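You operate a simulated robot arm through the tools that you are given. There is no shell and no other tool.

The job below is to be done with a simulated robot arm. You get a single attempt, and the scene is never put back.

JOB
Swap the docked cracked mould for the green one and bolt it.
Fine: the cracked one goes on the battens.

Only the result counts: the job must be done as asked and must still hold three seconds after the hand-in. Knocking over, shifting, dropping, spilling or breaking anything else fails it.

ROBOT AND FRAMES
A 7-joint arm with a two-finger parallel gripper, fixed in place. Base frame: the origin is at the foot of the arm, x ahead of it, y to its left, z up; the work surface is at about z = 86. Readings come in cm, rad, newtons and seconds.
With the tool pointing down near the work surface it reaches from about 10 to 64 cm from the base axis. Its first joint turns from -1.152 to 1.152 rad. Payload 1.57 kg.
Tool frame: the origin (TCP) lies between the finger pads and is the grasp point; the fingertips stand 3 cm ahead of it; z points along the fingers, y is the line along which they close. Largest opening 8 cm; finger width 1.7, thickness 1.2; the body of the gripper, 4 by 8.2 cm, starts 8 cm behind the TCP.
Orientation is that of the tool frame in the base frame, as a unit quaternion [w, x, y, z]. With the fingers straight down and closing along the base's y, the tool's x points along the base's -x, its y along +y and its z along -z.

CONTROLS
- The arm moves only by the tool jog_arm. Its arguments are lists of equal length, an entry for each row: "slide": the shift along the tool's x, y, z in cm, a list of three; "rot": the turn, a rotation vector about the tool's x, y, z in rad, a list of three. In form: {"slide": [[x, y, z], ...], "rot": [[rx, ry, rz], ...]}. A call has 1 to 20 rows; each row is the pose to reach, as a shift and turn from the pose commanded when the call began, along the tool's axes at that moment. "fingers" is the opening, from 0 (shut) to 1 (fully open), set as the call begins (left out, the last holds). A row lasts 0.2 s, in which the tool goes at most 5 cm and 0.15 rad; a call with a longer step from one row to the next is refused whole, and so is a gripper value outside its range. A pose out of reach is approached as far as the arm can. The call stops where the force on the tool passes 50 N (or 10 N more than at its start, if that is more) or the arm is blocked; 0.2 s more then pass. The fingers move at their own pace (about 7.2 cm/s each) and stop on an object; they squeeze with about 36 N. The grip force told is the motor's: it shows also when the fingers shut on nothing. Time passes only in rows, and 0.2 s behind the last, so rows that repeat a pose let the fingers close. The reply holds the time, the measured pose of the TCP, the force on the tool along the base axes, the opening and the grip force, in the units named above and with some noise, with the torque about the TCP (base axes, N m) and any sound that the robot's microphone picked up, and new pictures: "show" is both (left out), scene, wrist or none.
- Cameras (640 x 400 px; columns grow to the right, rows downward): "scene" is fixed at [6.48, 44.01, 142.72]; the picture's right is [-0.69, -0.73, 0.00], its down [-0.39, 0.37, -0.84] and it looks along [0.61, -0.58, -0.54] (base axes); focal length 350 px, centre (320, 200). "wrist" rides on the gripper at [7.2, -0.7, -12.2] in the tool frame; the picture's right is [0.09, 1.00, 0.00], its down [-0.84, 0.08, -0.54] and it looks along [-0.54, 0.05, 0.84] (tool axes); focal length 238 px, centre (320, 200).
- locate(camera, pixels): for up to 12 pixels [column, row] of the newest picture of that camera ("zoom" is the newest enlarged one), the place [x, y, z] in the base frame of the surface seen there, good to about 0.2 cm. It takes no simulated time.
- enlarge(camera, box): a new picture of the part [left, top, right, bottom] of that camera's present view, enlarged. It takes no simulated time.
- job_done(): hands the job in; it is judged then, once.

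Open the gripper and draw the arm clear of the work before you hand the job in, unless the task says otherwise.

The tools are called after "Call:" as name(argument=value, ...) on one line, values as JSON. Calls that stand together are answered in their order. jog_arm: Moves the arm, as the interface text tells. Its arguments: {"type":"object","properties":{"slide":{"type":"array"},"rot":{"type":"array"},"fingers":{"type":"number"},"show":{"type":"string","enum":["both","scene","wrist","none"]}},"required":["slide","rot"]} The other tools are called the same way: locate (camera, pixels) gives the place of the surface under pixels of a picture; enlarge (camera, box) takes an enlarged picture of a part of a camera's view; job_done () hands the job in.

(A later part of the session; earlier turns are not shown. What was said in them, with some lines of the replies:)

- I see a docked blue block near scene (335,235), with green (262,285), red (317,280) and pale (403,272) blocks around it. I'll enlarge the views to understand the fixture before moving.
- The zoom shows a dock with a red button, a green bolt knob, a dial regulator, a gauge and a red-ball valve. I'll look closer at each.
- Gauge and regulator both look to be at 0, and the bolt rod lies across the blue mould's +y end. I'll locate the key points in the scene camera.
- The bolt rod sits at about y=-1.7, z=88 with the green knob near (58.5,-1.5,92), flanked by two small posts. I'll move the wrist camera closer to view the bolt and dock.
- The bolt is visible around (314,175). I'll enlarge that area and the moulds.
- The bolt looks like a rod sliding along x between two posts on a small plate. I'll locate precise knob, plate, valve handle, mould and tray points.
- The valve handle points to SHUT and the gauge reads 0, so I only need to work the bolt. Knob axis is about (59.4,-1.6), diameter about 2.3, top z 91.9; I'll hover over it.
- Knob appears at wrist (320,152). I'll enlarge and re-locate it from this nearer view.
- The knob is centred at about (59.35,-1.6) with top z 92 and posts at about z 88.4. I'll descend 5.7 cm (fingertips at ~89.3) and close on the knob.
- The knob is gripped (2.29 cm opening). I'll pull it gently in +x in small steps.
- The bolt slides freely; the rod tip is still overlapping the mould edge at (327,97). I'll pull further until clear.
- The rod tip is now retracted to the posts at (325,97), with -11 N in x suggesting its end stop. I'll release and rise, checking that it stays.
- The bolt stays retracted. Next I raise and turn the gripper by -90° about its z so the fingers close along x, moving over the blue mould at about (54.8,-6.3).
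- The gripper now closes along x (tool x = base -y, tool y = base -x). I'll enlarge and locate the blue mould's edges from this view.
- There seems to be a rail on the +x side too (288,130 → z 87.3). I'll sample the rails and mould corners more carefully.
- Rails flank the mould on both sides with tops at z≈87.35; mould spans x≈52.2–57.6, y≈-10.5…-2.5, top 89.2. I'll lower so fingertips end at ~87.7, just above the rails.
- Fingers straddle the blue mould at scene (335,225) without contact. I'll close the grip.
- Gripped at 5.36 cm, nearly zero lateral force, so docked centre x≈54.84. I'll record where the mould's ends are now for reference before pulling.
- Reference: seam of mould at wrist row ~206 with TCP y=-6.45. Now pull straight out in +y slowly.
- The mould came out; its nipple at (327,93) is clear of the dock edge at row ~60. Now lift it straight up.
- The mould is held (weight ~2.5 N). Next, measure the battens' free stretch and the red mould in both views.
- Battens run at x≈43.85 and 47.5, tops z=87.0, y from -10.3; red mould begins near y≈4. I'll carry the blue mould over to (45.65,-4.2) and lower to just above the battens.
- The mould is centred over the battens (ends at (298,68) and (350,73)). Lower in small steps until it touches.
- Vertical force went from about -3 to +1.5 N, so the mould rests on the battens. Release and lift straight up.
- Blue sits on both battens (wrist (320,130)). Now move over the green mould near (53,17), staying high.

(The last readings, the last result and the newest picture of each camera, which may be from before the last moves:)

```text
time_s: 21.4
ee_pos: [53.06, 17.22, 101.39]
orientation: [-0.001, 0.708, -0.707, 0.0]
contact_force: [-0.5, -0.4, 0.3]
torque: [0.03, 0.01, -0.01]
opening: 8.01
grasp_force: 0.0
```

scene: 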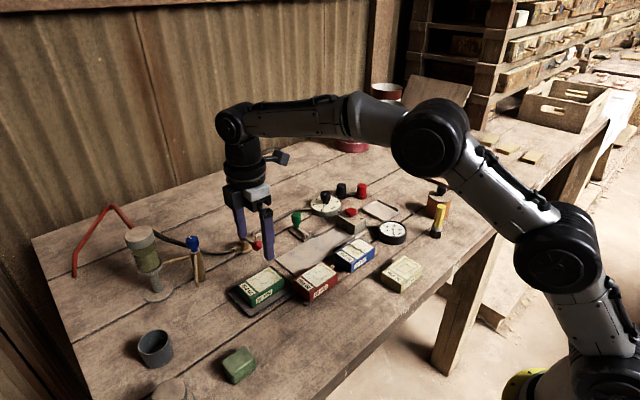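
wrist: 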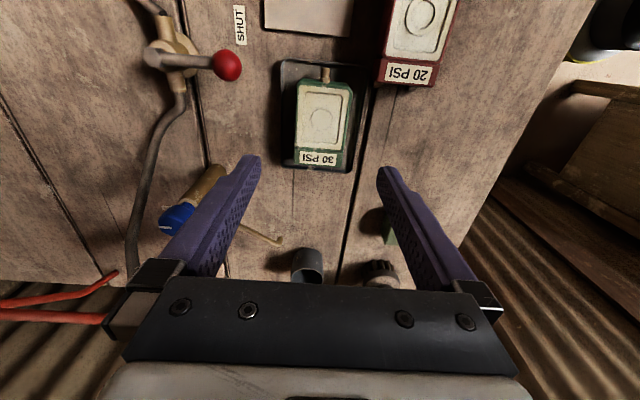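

Green mould is at wrist (322,120) in its tray. I'll enlarge and locate its corners to get its centre and yaw.

Call:
enlarge(camera="wrist", box=[260, 50, 400, 190])

Call:
locate(camera="wrist", pixels=[[303, 82], [348, 84], [297, 150], [341, 152], [325, 84], [320, 151], [300, 110], [351, 110], [326, 72], [285, 120], [360, 120], [318, 168]])

```text
2.86 times, centred on (330, 120) of wrist
```

zoom: 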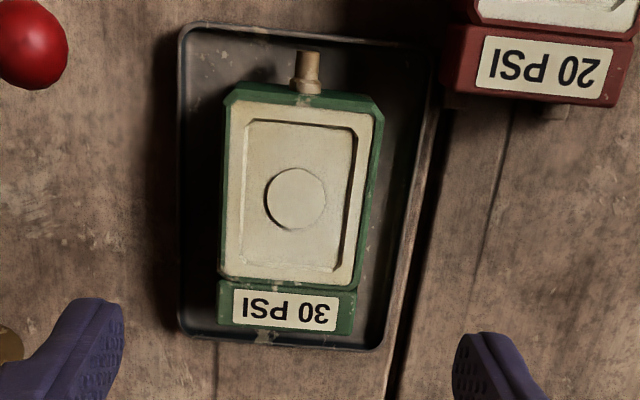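

```text
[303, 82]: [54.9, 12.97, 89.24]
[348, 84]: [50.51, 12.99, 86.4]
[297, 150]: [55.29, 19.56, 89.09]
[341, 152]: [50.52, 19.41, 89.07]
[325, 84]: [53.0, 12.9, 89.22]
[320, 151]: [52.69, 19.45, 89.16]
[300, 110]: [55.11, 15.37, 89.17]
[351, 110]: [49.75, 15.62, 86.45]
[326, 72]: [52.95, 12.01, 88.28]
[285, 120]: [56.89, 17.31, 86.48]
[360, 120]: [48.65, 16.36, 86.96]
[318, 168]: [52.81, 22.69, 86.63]
```

Green top is at z≈89.15, roughly x 50.2–55.5, y 12.7–21. I'll zoom tighter to measure yaw accurately.

Call:
enlarge(camera="wrist", box=[280, 70, 370, 175])

Call:
locate(camera="wrist", pixels=[[298, 92], [297, 120], [296, 146], [296, 152], [349, 95], [348, 110], [346, 120], [344, 135], [342, 148], [310, 83], [340, 85], [330, 152]])

```text
3.81 times, centred on (325, 122) of wrist
```

zoom: 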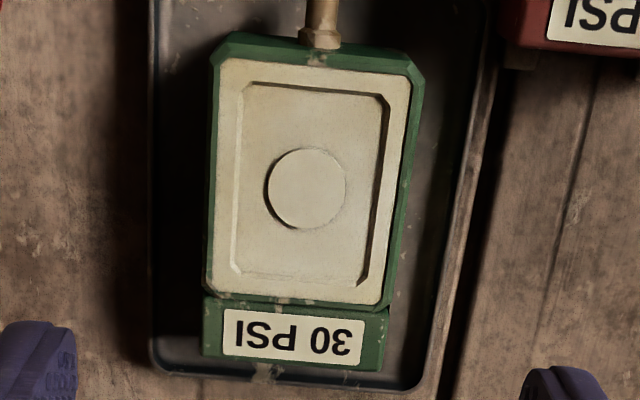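

```text
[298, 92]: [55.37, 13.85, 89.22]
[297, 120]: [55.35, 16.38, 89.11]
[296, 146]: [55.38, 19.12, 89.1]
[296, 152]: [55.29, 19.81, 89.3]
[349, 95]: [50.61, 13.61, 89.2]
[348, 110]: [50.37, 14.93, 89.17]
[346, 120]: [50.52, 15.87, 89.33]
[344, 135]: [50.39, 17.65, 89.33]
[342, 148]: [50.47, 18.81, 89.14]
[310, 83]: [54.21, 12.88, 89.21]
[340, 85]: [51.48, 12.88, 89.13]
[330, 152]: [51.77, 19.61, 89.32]
```

Yaw is essentially zero; centre x≈52.93 and matching TCP y≈16.9. I'll check tray rim height before descending.

Call:
locate(camera="zoom", pixels=[[152, 100], [156, 200], [150, 300], [488, 60], [470, 160], [455, 230], [440, 300], [430, 340], [250, 370], [350, 382], [475, 110], [147, 240]])

```text
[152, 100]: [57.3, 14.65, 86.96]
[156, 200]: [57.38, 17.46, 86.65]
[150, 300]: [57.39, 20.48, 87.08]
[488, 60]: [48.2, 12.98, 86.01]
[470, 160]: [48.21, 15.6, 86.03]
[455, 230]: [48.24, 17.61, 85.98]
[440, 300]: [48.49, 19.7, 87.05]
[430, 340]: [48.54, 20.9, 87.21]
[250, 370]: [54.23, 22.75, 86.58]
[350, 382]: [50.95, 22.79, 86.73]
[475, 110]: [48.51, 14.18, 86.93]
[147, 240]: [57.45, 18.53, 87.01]
```

Rim tops are ~87.1, so fingertips at ~87.8 clear them. I'll descend onto the green mould at (52.93,16.9).

Call:
jog_arm(slide=[[0.3, 0.1, 3], [0.3, 0.1, 6], [0.3, 0.1, 8.5], [0.3, 0.1, 9.8], [0.3, 0.1, 10.45], [0.3, 0.1, 10.45]], rot=[[0, 0, 0], [0, 0, 0], [0, 0, 0], [0, 0, 0], [0, 0, 0], [0, 0, 0]], fingers=1)

```text
time_s: 22.8
ee_pos: [53.0, 17.0, 90.83]
orientation: [0.0, -0.707, 0.707, 0.0]
contact_force: [-0.3, 0.1, -0.4]
torque: [-0.01, 0.01, 0.0]
opening: 8.01
grasp_force: 0.1
```

scene: 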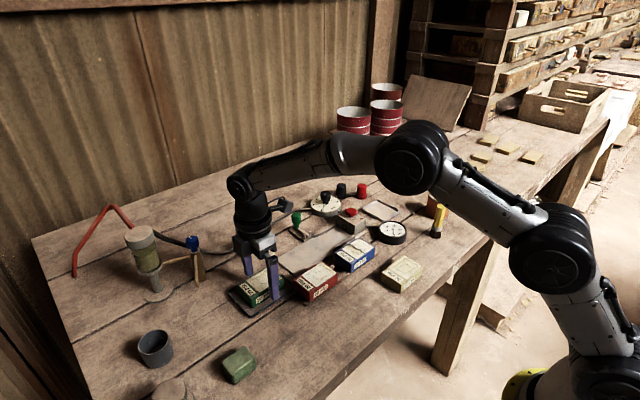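
wrist: 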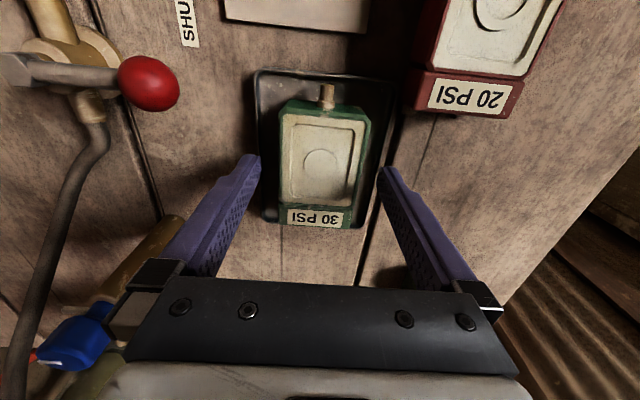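

Fingers straddle the green mould (center (323,165)) with even clearance. Close the grip.

Call:
jog_arm(slide=[[0, 0, 0], [0, 0, 0], [0, 0, 0], [0, 0, 0]], rot=[[0, 0, 0], [0, 0, 0], [0, 0, 0], [0, 0, 0]], fingers=0)

```text
time_s: 23.8
ee_pos: [53.07, 16.91, 90.87]
orientation: [-0.001, -0.707, 0.707, 0.001]
contact_force: [-1.0, 0.8, -0.5]
torque: [0.07, 0.03, -0.06]
opening: 5.34
grasp_force: 36.0
```

scene: 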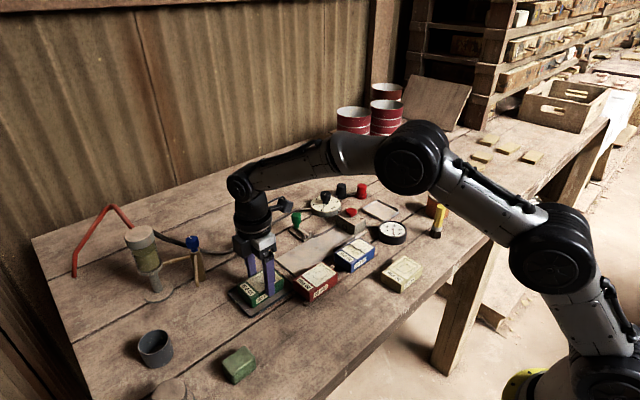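
wrist: 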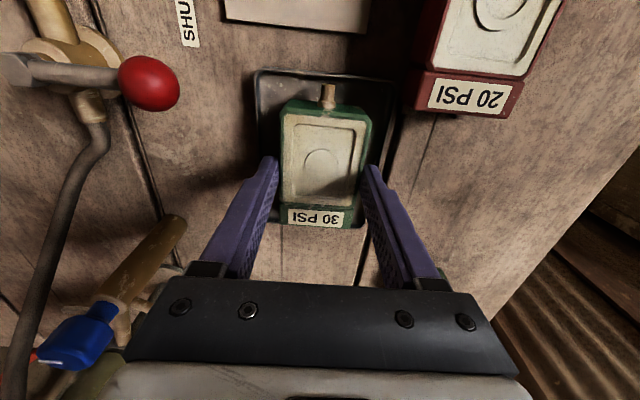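

Gripped at 5.34 cm, and the mould sits in the same image position as the blue did. Lift straight up.

Call:
jog_arm(slide=[[0, 0, -0.5], [0, 0, -1.2], [0, 0, -2.5], [0, 0, -5], [0, 0, -8], [0, 0, -9], [0, 0, -9]], rot=[[0, 0, 0], [0, 0, 0], [0, 0, 0], [0, 0, 0], [0, 0, 0], [0, 0, 0], [0, 0, 0]])

```text
time_s: 25.4
ee_pos: [53.08, 17.06, 99.82]
orientation: [0.0, -0.707, 0.707, 0.0]
contact_force: [-1.8, -1.2, -3.0]
torque: [-0.02, -0.02, 0.03]
opening: 5.35
grasp_force: 36.1
```

scene: 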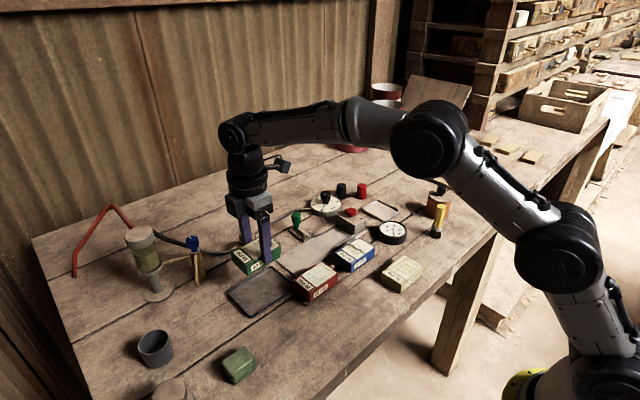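
wrist: 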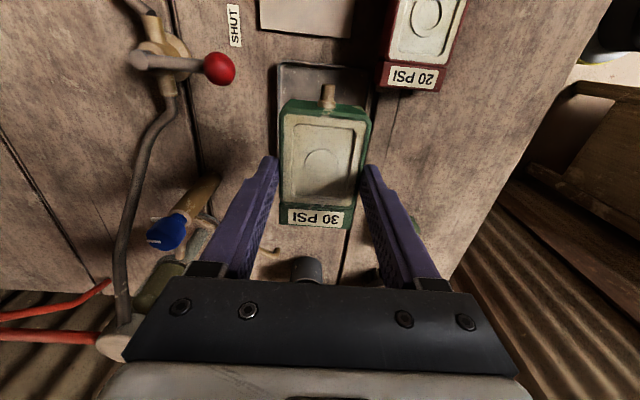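

Green is lifted (3 N) and the tray stayed. Travel over to the dock's insertion point at (54.83,-3.9), staying high.

Call:
jog_arm(slide=[[4, -0.4, 0], [8, -0.8, 0], [12, -1.2, 0], [16, -1.6, 0], [19.5, -1.9, 0], [20.8, -1.9, 0], [20.8, -1.9, 0], [20.8, -1.9, 0]], rot=[[0, 0, 0], [0, 0, 0], [0, 0, 0], [0, 0, 0], [0, 0, 0], [0, 0, 0], [0, 0, 0], [0, 0, 0]])

```text
time_s: 27.2
ee_pos: [54.83, -3.94, 99.93]
orientation: [0.0, -0.707, 0.707, -0.001]
contact_force: [-0.2, 1.0, -2.6]
torque: [-0.04, -0.02, -0.02]
opening: 5.35
grasp_force: 36.2
```

scene: 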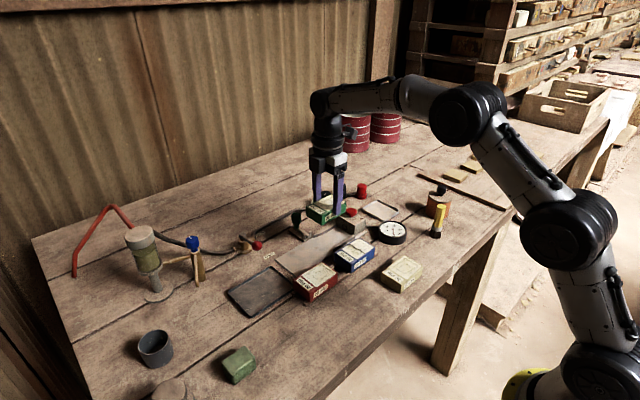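
wrist: 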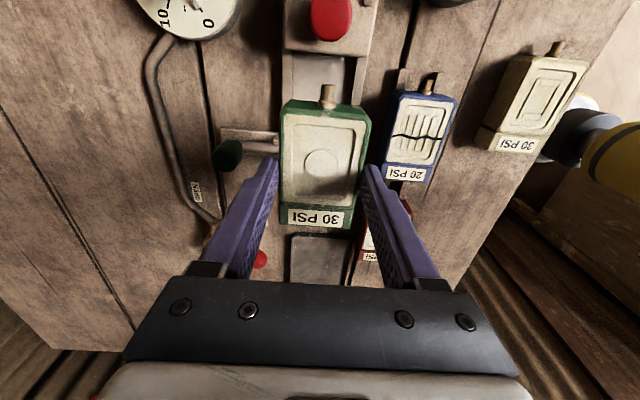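

Aligned over the rails, mirroring the blue's lift position. Descend to about 0.5 cm above seating first.

Call:
jog_arm(slide=[[0, 0, 3], [0, 0, 5.5], [0, 0, 7.2], [0, 0, 7.9], [0, 0, 8.4], [0, 0, 8.4]], rot=[[0, 0, 0], [0, 0, 0], [0, 0, 0], [0, 0, 0], [0, 0, 0], [0, 0, 0]])

```text
time_s: 28.6
ee_pos: [54.9, -3.97, 91.36]
orientation: [0.0, -0.707, 0.707, 0.0]
contact_force: [-0.3, 0.0, -3.4]
torque: [-0.03, 0.03, 0.02]
opening: 5.35
grasp_force: 36.3
```

scene: 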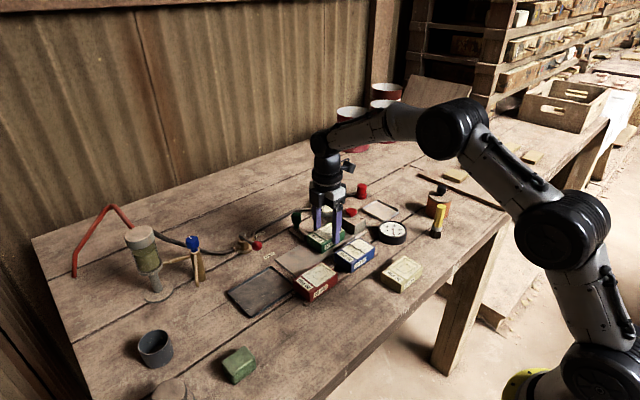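
wrist: 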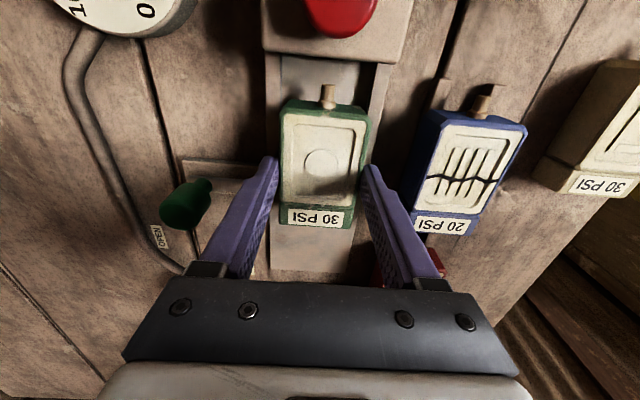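

No contact yet and the mould is between the rails. Lower the last half centimetre gently.

Call:
jog_arm(slide=[[0, 0, 0.2], [0, 0, 0.35], [0, 0, 0.5], [0, 0, 0.55]], rot=[[0, 0, 0], [0, 0, 0], [0, 0, 0], [0, 0, 0]], show="wrist")

```text
time_s: 29.6
ee_pos: [54.9, -3.97, 90.89]
orientation: [0.001, -0.707, 0.707, 0.0]
contact_force: [-0.2, 0.4, -1.9]
torque: [0.04, 0.05, -0.03]
opening: 5.33
grasp_force: 36.3
```

wrist: 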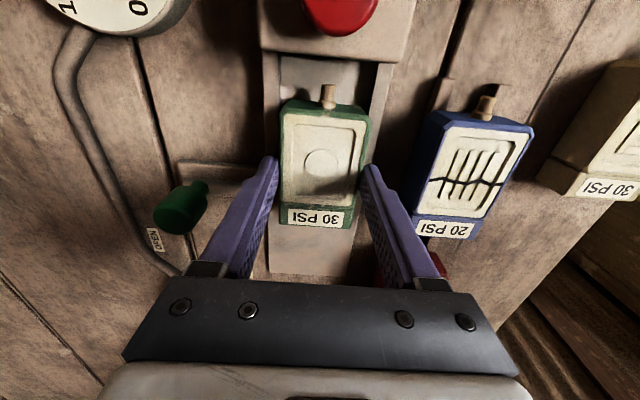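

Force shows light or no contact yet. Lower another 0.12 cm to make sure it rests on the plate, then slide in 1 cm.

Call:
jog_arm(slide=[[0, 0, 0.06], [0, 0, 0.12], [0, 0, 0.12]], rot=[[0, 0, 0], [0, 0, 0], [0, 0, 0]], show="none")

```text
time_s: 30.4
ee_pos: [54.81, -3.9, 90.87]
orientation: [0.0, 0.708, -0.706, 0.001]
contact_force: [-4.2, 0.4, 8.5]
torque: [0.14, 0.48, -0.02]
opening: 5.36
grasp_force: 35.8
```

The mould now rests on the plate (+8.5 N). Ease up slightly and slide in -y toward the dock in small steps.

Call:
jog_arm(slide=[[0.25, 0, -0.06], [0.5, 0, -0.06], [0.75, 0, -0.06], [1.0, 0, -0.06], [1.25, 0, -0.06], [1.5, 0, -0.06]], rot=[[0, 0, 0], [0, 0, 0], [0, 0, 0], [0, 0, 0], [0, 0, 0], [0, 0, 0]])

```text
time_s: 31.8
ee_pos: [54.84, -5.41, 90.92]
orientation: [0.0, 0.708, -0.707, 0.0]
contact_force: [-1.1, 4.9, 10.9]
torque: [0.16, -0.01, 0.05]
opening: 5.34
grasp_force: 36.0
```

scene: 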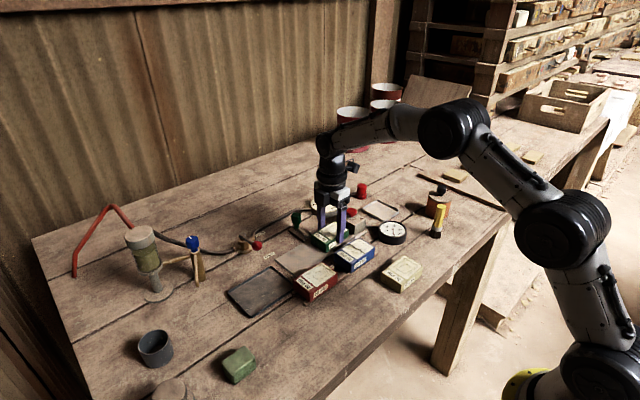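
wrist: 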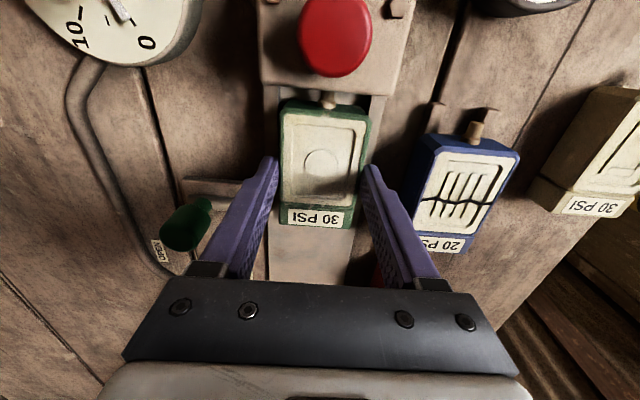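

Sliding smoothly; the nipple is entering under the dock block edge (328,100). Continue the final ~1 cm with small steps.

Call:
jog_arm(slide=[[0.2, 0, -0.05], [0.4, 0, -0.05], [0.6, 0, -0.05], [0.8, 0, -0.05], [0.95, 0, -0.05]], rot=[[0, 0, 0], [0, 0, 0], [0, 0, 0], [0, 0, 0], [0, 0, 0]])

```text
time_s: 33.0
ee_pos: [54.91, -6.4, 90.85]
orientation: [0.0, -0.707, 0.707, -0.001]
contact_force: [0.3, 3.9, 7.5]
torque: [0.13, -0.32, 0.1]
opening: 5.34
grasp_force: 36.1
```

scene: 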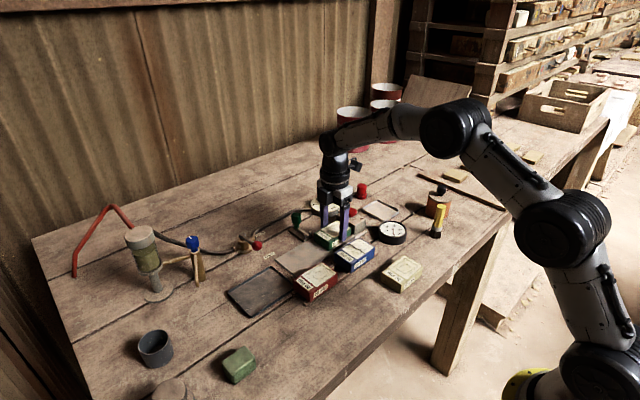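
wrist: 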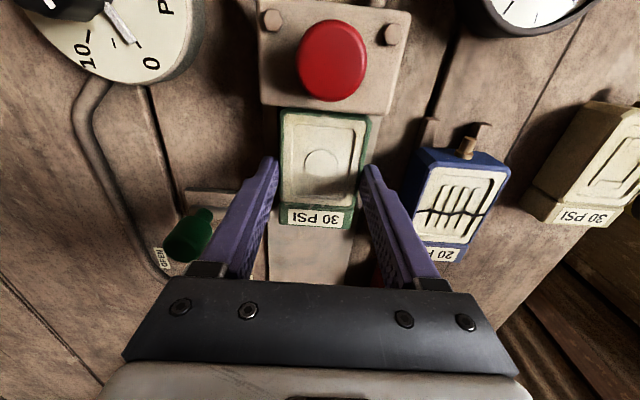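

Nearly seated (y force is only friction, 3.9 N). Push on in 0.1 cm steps to find the hard stop.

Call:
jog_arm(slide=[[0.08, 0, 0], [0.16, 0, 0], [0.2, 0, 0]], rot=[[0, 0, 0], [0, 0, 0], [0, 0, 0]], show="wrist")

```text
time_s: 33.8
ee_pos: [54.74, -6.58, 90.93]
orientation: [0.0, 0.707, -0.707, 0.0]
contact_force: [-3.6, 3.4, 8.6]
torque: [0.14, -0.18, 0.13]
opening: 5.35
grasp_force: 36.1
```

wrist: 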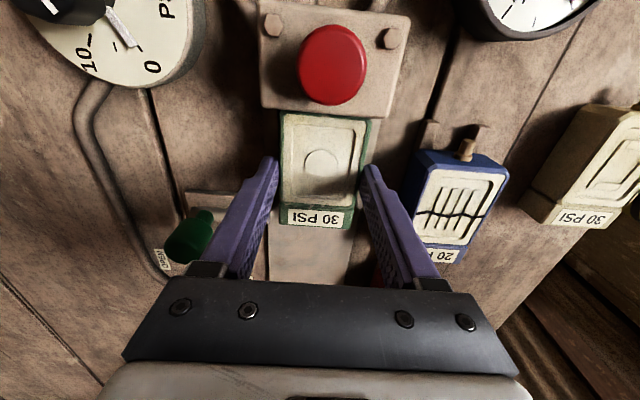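

Still friction only at y≈-6.58. I'll keep pushing in small steps toward the stop.

Call:
jog_arm(slide=[[0.08, 0, 0], [0.16, 0, 0], [0.24, 0, 0]], rot=[[0, 0, 0], [0, 0, 0], [0, 0, 0]], show="wrist")

Call:
enlarge(camera="wrist", box=[250, 80, 390, 240])

```text
time_s: 34.6
ee_pos: [55.02, -6.66, 90.89]
orientation: [-0.001, 0.708, -0.706, -0.002]
contact_force: [-2.3, 20.4, 10.5]
torque: [-0.16, 0.12, -0.23]
opening: 5.36
grasp_force: 36.0
```

wrist: 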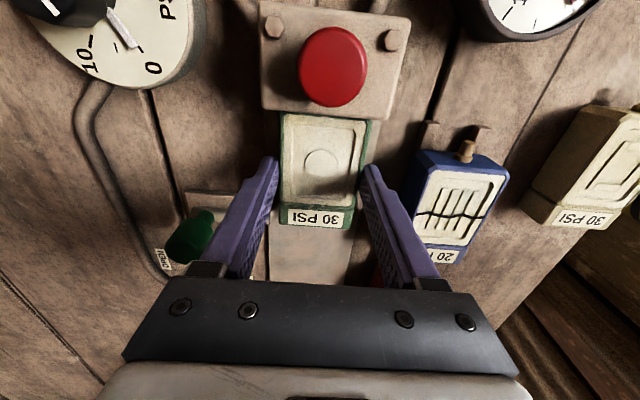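

```text
2.50 times, centred on (320, 160) of wrist
```

zoom: 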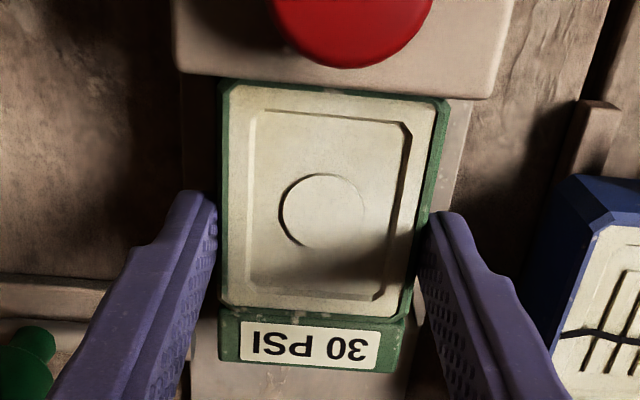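

y force rose to 20 N at y≈-6.67: seated against the dock. Release and lift straight up.

Call:
jog_arm(slide=[[0, 0, 0], [0, 0, 0], [0, 0, 0], [0, 0, -2], [0, 0, -5], [0, 0, -9], [0, 0, -9]], rot=[[0, 0, 0], [0, 0, 0], [0, 0, 0], [0, 0, 0], [0, 0, 0], [0, 0, 0], [0, 0, 0]], fingers=0.9)

Call:
enlarge(camera="wrist", box=[240, 40, 400, 190])

Call:
enlarge(camera="scene", box=[280, 195, 400, 290])

```text
time_s: 36.2
ee_pos: [54.73, -6.86, 99.85]
orientation: [0.001, -0.707, 0.707, 0.0]
contact_force: [0.8, -0.3, -0.3]
torque: [0.01, 0.0, 0.06]
opening: 7.21
grasp_force: 0.1
```

scene: 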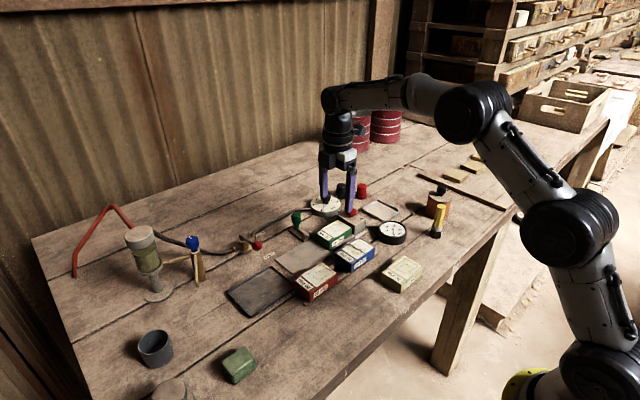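
wrist: 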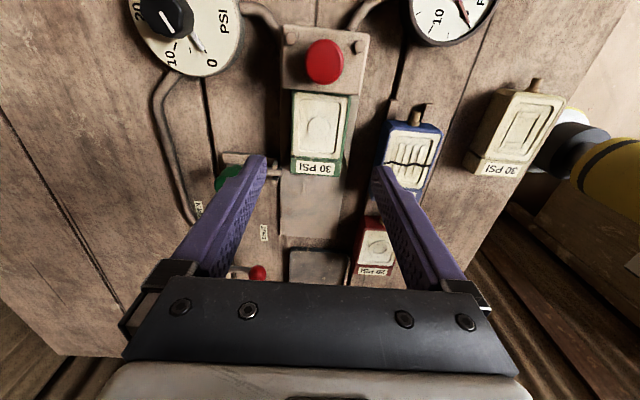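

```text
2.67 times, centred on (320, 115) of wrist
```

zoom: 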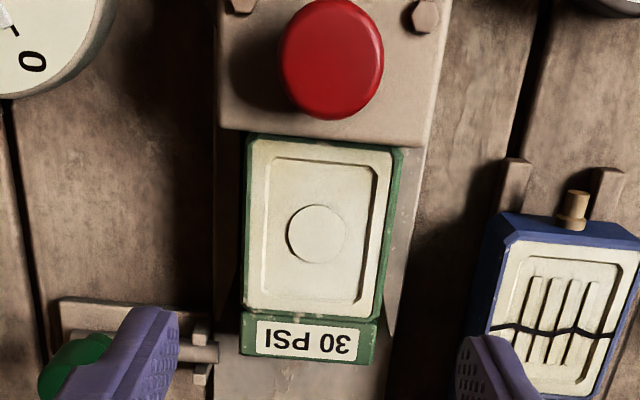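

```text
4.21 times, centred on (340, 242) of scene
```

zoom: 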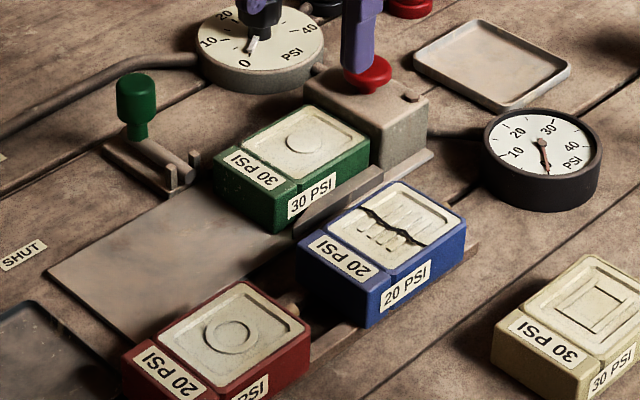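

Green is seated and blue and red are undisturbed; the bolt is still retracted. Now rotate the gripper back and move over the bolt knob at about (63.3,-1.6).

Call:
jog_arm(slide=[[-0.5, -0.8, 0], [-1.0, -1.6, 0], [-1.5, -2.4, 0], [-2.0, -3.2, 0], [-2.5, -4.0, 0], [-3.0, -4.8, 0], [-3.5, -5.6, 0], [-4.0, -6.4, 0], [-4.5, -7.2, 0], [-5.0, -8.0, 0], [-5.19, -8.4, 0], [-5.19, -8.4, 0]], rot=[[0, 0, 0.1428], [0, 0, 0.2856], [0, 0, 0.4284], [0, 0, 0.5712], [0, 0, 0.714], [0, 0, 0.8568], [0, 0, 0.9996], [0, 0, 1.1424], [0, 0, 1.2852], [0, 0, 1.428], [0, 0, 1.5708], [0, 0, 1.5708]], fingers=0.65)

Call:
enlarge(camera="wrist", box=[240, 40, 400, 190])

```text
time_s: 38.8
ee_pos: [63.11, -1.79, 99.95]
orientation: [0.001, 0.001, 1.0, 0.0]
contact_force: [0.0, -0.3, -0.6]
torque: [0.02, -0.02, 0.01]
opening: 5.18
grasp_force: 0.1
```

scene: 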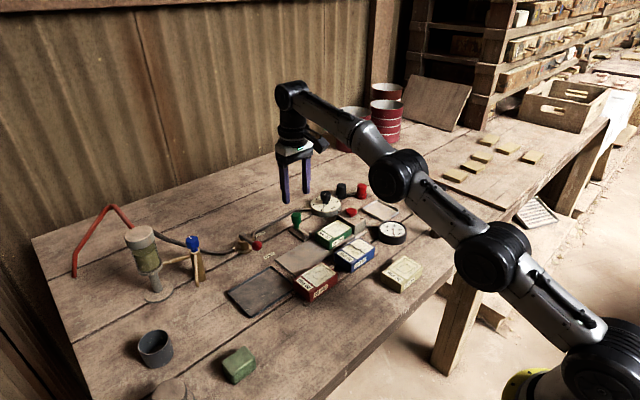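
wrist: 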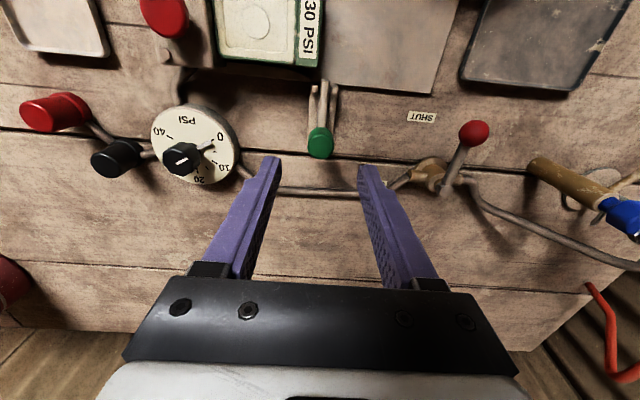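

```text
2.67 times, centred on (320, 115) of wrist
```

zoom: 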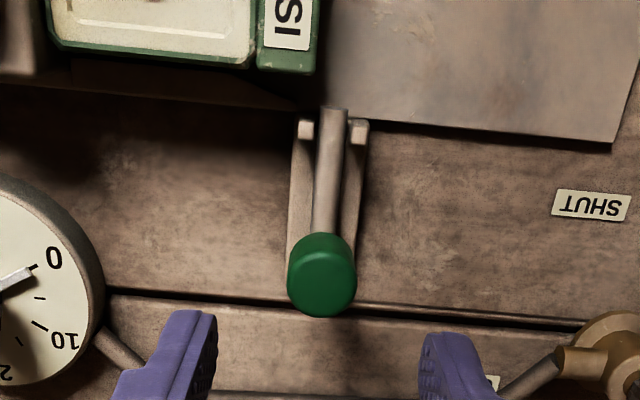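

Knob at wrist (321,143). I'll verify the green mould's +y end clears the rod's path before throwing the bolt.

Call:
locate(camera="wrist", pixels=[[316, 62], [314, 50], [318, 40], [322, 85], [326, 85], [318, 92], [320, 145], [310, 145], [332, 145], [320, 157], [320, 133], [212, 60]])

Call:
locate(camera="scene", pixels=[[316, 238], [332, 250], [318, 245], [325, 236], [297, 217], [327, 233], [332, 242], [336, 248]])

```text
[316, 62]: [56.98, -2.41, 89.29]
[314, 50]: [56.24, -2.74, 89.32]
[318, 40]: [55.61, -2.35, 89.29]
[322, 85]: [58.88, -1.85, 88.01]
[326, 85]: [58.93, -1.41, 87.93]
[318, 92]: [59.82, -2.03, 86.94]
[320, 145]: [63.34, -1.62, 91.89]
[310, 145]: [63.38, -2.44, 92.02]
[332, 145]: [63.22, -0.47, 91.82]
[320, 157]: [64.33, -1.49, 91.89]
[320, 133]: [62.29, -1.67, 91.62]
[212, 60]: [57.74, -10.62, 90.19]
```

```text
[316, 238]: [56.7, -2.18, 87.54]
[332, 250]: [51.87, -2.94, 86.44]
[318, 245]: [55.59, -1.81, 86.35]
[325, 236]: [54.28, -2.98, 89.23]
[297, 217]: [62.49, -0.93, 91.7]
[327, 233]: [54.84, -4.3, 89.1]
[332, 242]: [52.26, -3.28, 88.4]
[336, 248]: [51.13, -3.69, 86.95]
```

Mould end is at y≈-2.4 and the rod's near edge at about -2.1, so the bolt has a clear path. Descend onto the knob and grip it.

Call:
jog_arm(slide=[[0, 0, 3], [0, 0, 5.5], [0, 0, 7], [0, 0, 7.5], [0, 0, 7.5]], rot=[[0, 0, 0], [0, 0, 0], [0, 0, 0], [0, 0, 0], [0, 0, 0]], fingers=0.65, show="wrist")

Call:
jog_arm(slide=[[0, 0, 0], [0, 0, 0], [0, 0, 0], [0, 0, 0]], rot=[[0, 0, 0], [0, 0, 0], [0, 0, 0], [0, 0, 0]], fingers=0, show="wrist")

```text
time_s: 40.0
ee_pos: [63.25, -1.77, 92.31]
orientation: [0.001, 0.0, 1.0, 0.0]
contact_force: [0.3, 0.3, -0.2]
torque: [0.02, -0.02, 0.01]
opening: 5.18
grasp_force: 0.2
```

wrist: 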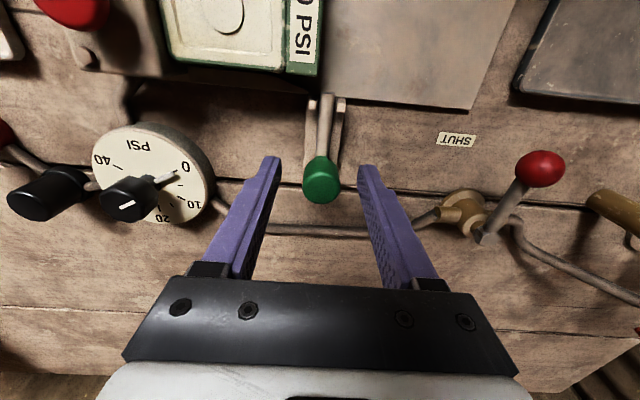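

```text
time_s: 41.0
ee_pos: [63.3, -1.66, 92.39]
orientation: [-0.001, 0.0, 1.0, 0.001]
contact_force: [-0.4, 6.8, -0.8]
torque: [0.05, -0.03, 0.01]
opening: 2.31
grasp_force: 35.8
```

wrist: 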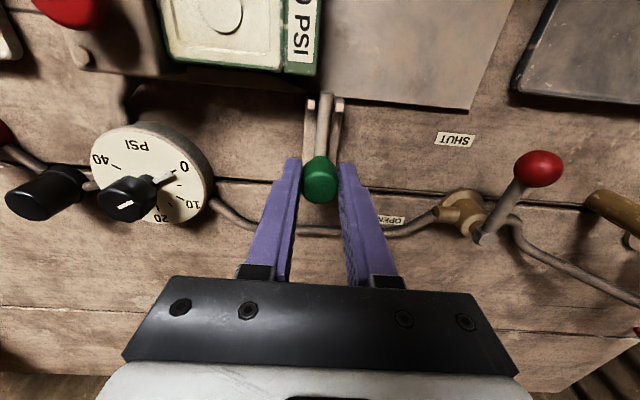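

The knob is gripped at 2.31 cm. Now push the bolt home in -x (tool +x) in small steps.

Call:
jog_arm(slide=[[0.4, 0, 0], [0.8, 0, 0], [1.2, 0, 0], [1.6, 0, 0], [2.0, 0, 0], [2.4, 0, 0], [2.8, 0, 0]], rot=[[0, 0, 0], [0, 0, 0], [0, 0, 0], [0, 0, 0], [0, 0, 0], [0, 0, 0], [0, 0, 0]], show="wrist")

```text
time_s: 42.6
ee_pos: [60.6, -1.6, 92.4]
orientation: [0.001, 0.0, 1.0, 0.0]
contact_force: [-0.4, 4.5, 4.3]
torque: [0.11, 0.24, 0.0]
opening: 2.29
grasp_force: 35.2
```

wrist: 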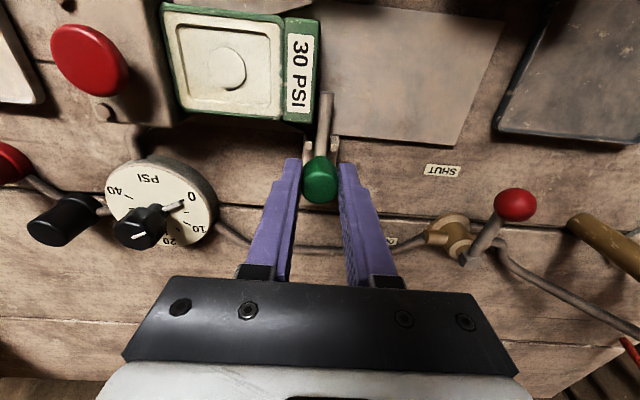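

The rod is passing behind the green mould (tip at (326,95)). Continue until the bolt's end stop.

Call:
jog_arm(slide=[[0.3, 0, 0], [0.6, 0, 0], [0.9, 0, 0], [1.1, 0, 0], [1.25, 0, 0]], rot=[[0, 0, 0], [0, 0, 0], [0, 0, 0], [0, 0, 0], [0, 0, 0]])

```text
time_s: 43.8
ee_pos: [59.22, -1.73, 92.39]
orientation: [0.0, 0.0, 1.0, 0.0]
contact_force: [0.2, 8.1, 5.9]
torque: [0.12, -0.56, 0.04]
opening: 2.31
grasp_force: 35.2
```

scene: 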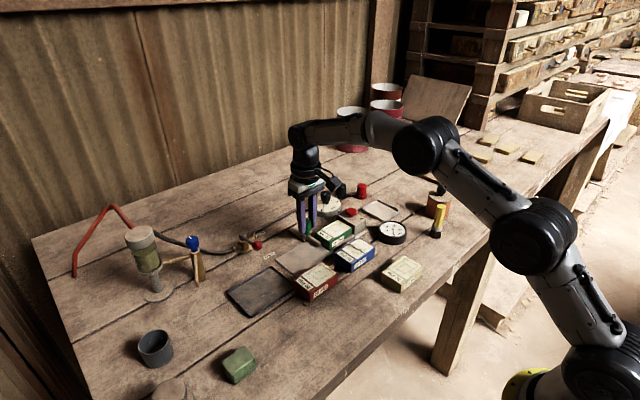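
wrist: 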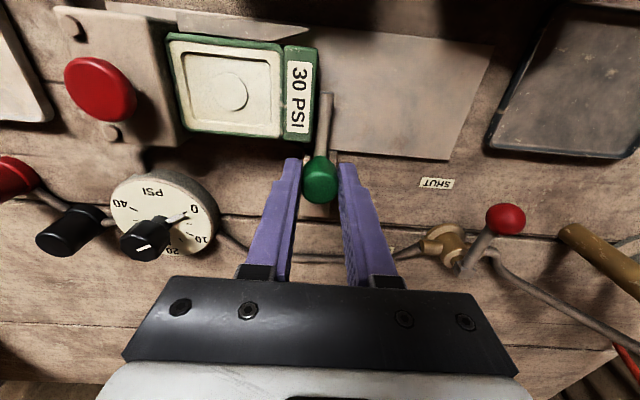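

x≈59.2, about the original bolted position, with no stop force yet. Push slightly more to confirm the end stop.

Call:
jog_arm(slide=[[0.1, 0, 0], [0.2, 0, 0], [0.25, 0, 0]], rot=[[0, 0, 0], [0, 0, 0], [0, 0, 0]], show="wrist")

```text
time_s: 44.6
ee_pos: [59.16, -1.66, 92.35]
orientation: [0.004, 0.0, 1.0, 0.0]
contact_force: [16.2, 5.5, 1.7]
torque: [0.1, -0.14, 0.0]
opening: 2.33
grasp_force: 35.1
```

wrist: 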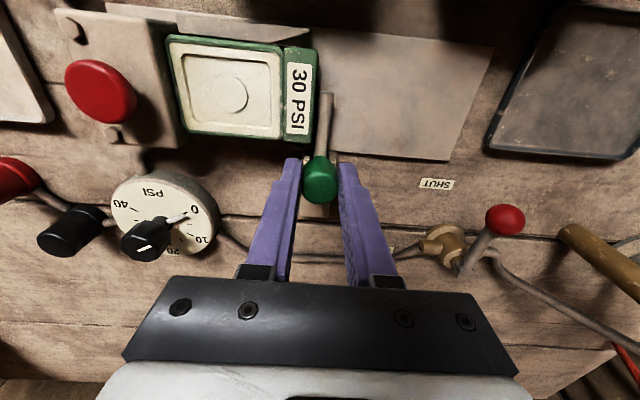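

16 N of reaction shows the bolt is fully home. Release the knob and rise clear.

Call:
jog_arm(slide=[[0, 0, 0], [0, 0, 0], [0, 0, 0], [0, 0, -3], [0, 0, -7], [3, 0, -11], [6, 0, -15]], rot=[[0, 0, 0], [0, 0, 0], [0, 0, 0], [0, 0, 0], [0, 0, 0], [0, 0, 0], [0, 0, 0]], fingers=0.65)

Call:
enlarge(camera="scene", box=[270, 195, 410, 300])

Call:
enlarge(camera="wrist", box=[200, 60, 440, 220])

```text
time_s: 46.2
ee_pos: [52.7, -1.28, 107.31]
orientation: [-0.001, 0.0, 1.0, 0.0]
contact_force: [-0.2, 0.6, -0.3]
torque: [0.0, 0.02, 0.0]
opening: 5.19
grasp_force: 0.0
```

scene: 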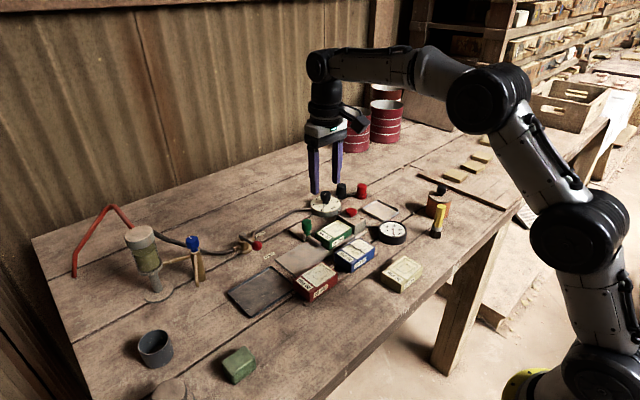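
wrist: 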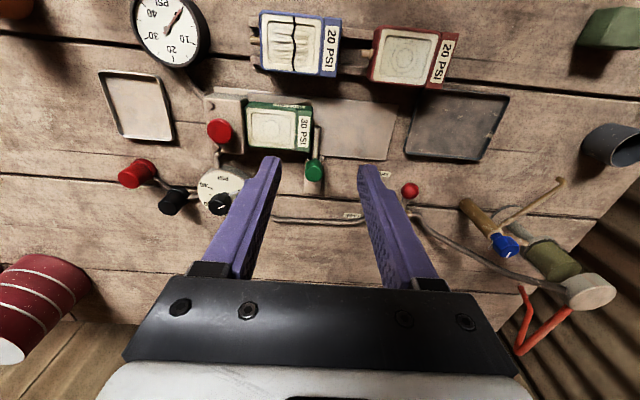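

```text
3.81 times, centred on (340, 248) of scene
```

zoom: 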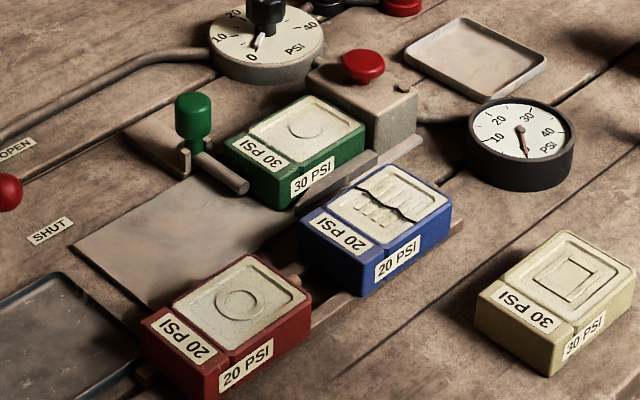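

```text
2.50 times, centred on (320, 140) of wrist
```

zoom: 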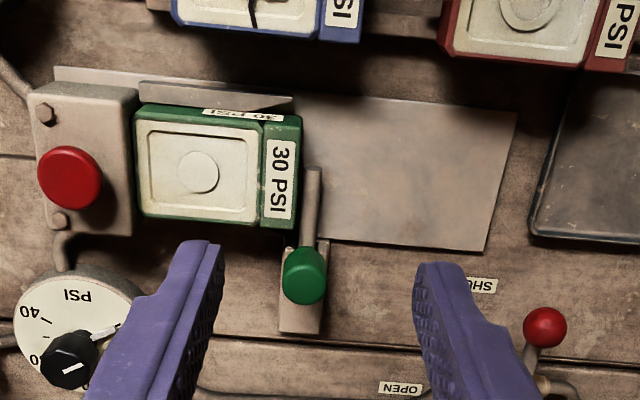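

Green is docked with the bolt rod across its end, and blue rests on both battens. I'll open the gripper, draw the arm back toward the start pose, and take a last check.

Call:
jog_arm(slide=[[3, -2.5, -2], [6, -5, -4], [9, -7.5, -6], [10.5, -9, -7.3], [10.5, -9, -7.3], [10.5, -9, -7.3], [10.5, -9, -7.3], [10.5, -9, -7.3]], rot=[[0, 0, 0], [0, 0, 0], [0, 0, 0], [0, 0, 0], [0, 0, 0], [0, 0, 0], [0, 0, 0], [0, 0, 0]], fingers=1)

Call:
enlarge(camera="wrist", box=[200, 60, 520, 260])

Call:
locate(camera="scene", pixels=[[307, 223], [319, 244], [325, 236], [350, 253], [360, 243], [345, 266], [318, 275]])

```text
time_s: 48.0
ee_pos: [42.5, -10.55, 114.68]
orientation: [0.0, 0.0, 1.0, 0.0]
contact_force: [0.1, -0.8, 0.1]
torque: [-0.01, 0.0, 0.0]
opening: 8.0
grasp_force: 0.1
```

scene: 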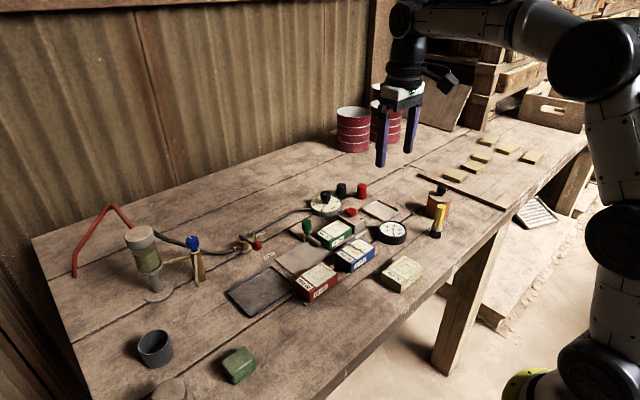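
wrist: 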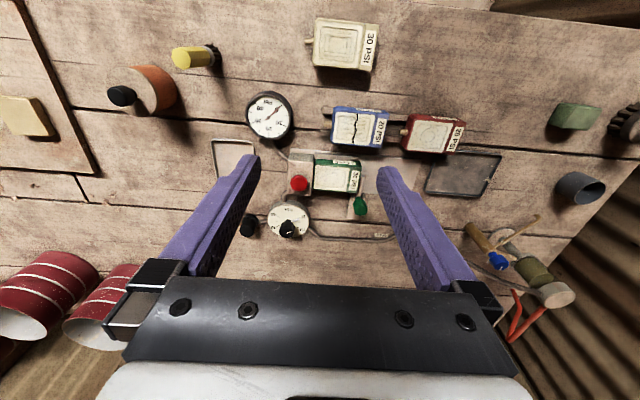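

```text
2.00 times, centred on (360, 160) of wrist
```

zoom: 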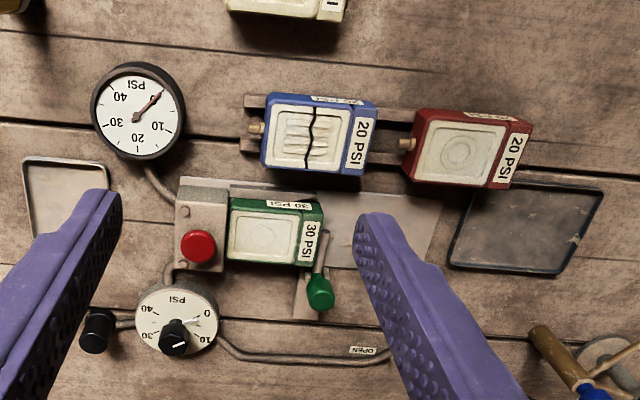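

```text
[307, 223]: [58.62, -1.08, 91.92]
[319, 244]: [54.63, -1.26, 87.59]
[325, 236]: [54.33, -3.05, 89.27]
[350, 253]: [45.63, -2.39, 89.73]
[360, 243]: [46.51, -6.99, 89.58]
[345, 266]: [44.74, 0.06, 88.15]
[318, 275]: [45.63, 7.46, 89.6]
```

The green mould is docked, and the knob is back where it was when bolted (58.6,-1.1 against 58.6,-1.05 at the start). The blue mould sits level on both battens at z≈89.7, nothing else has moved, and the arm is clear with the gripper open, so I'm handing in.

Call:
job_done()

```text
The job is handed in.
```

I swapped the moulds. The green one is docked and bolted, and the cracked blue one is on the battens next to the red one.

- **Green mould:** I pushed it in until it met the dock's hard stop at about 20 N. The bolt then slid across its end to its own stop at about 16 N, which is the same position it held the blue mould in.
- **Cracked mould:** it rests across both battens, about 3 cm clear of the red mould.
- **Everything else:** I didn't touch the valve, regulator or red button. The gauge read 0 and the valve was already shut. The last pictures showed nothing else moved. I opened the gripper and drew the arm back to its start position before handing in.

The tool only confirmed that the job was handed in, so I don't have the judging result.
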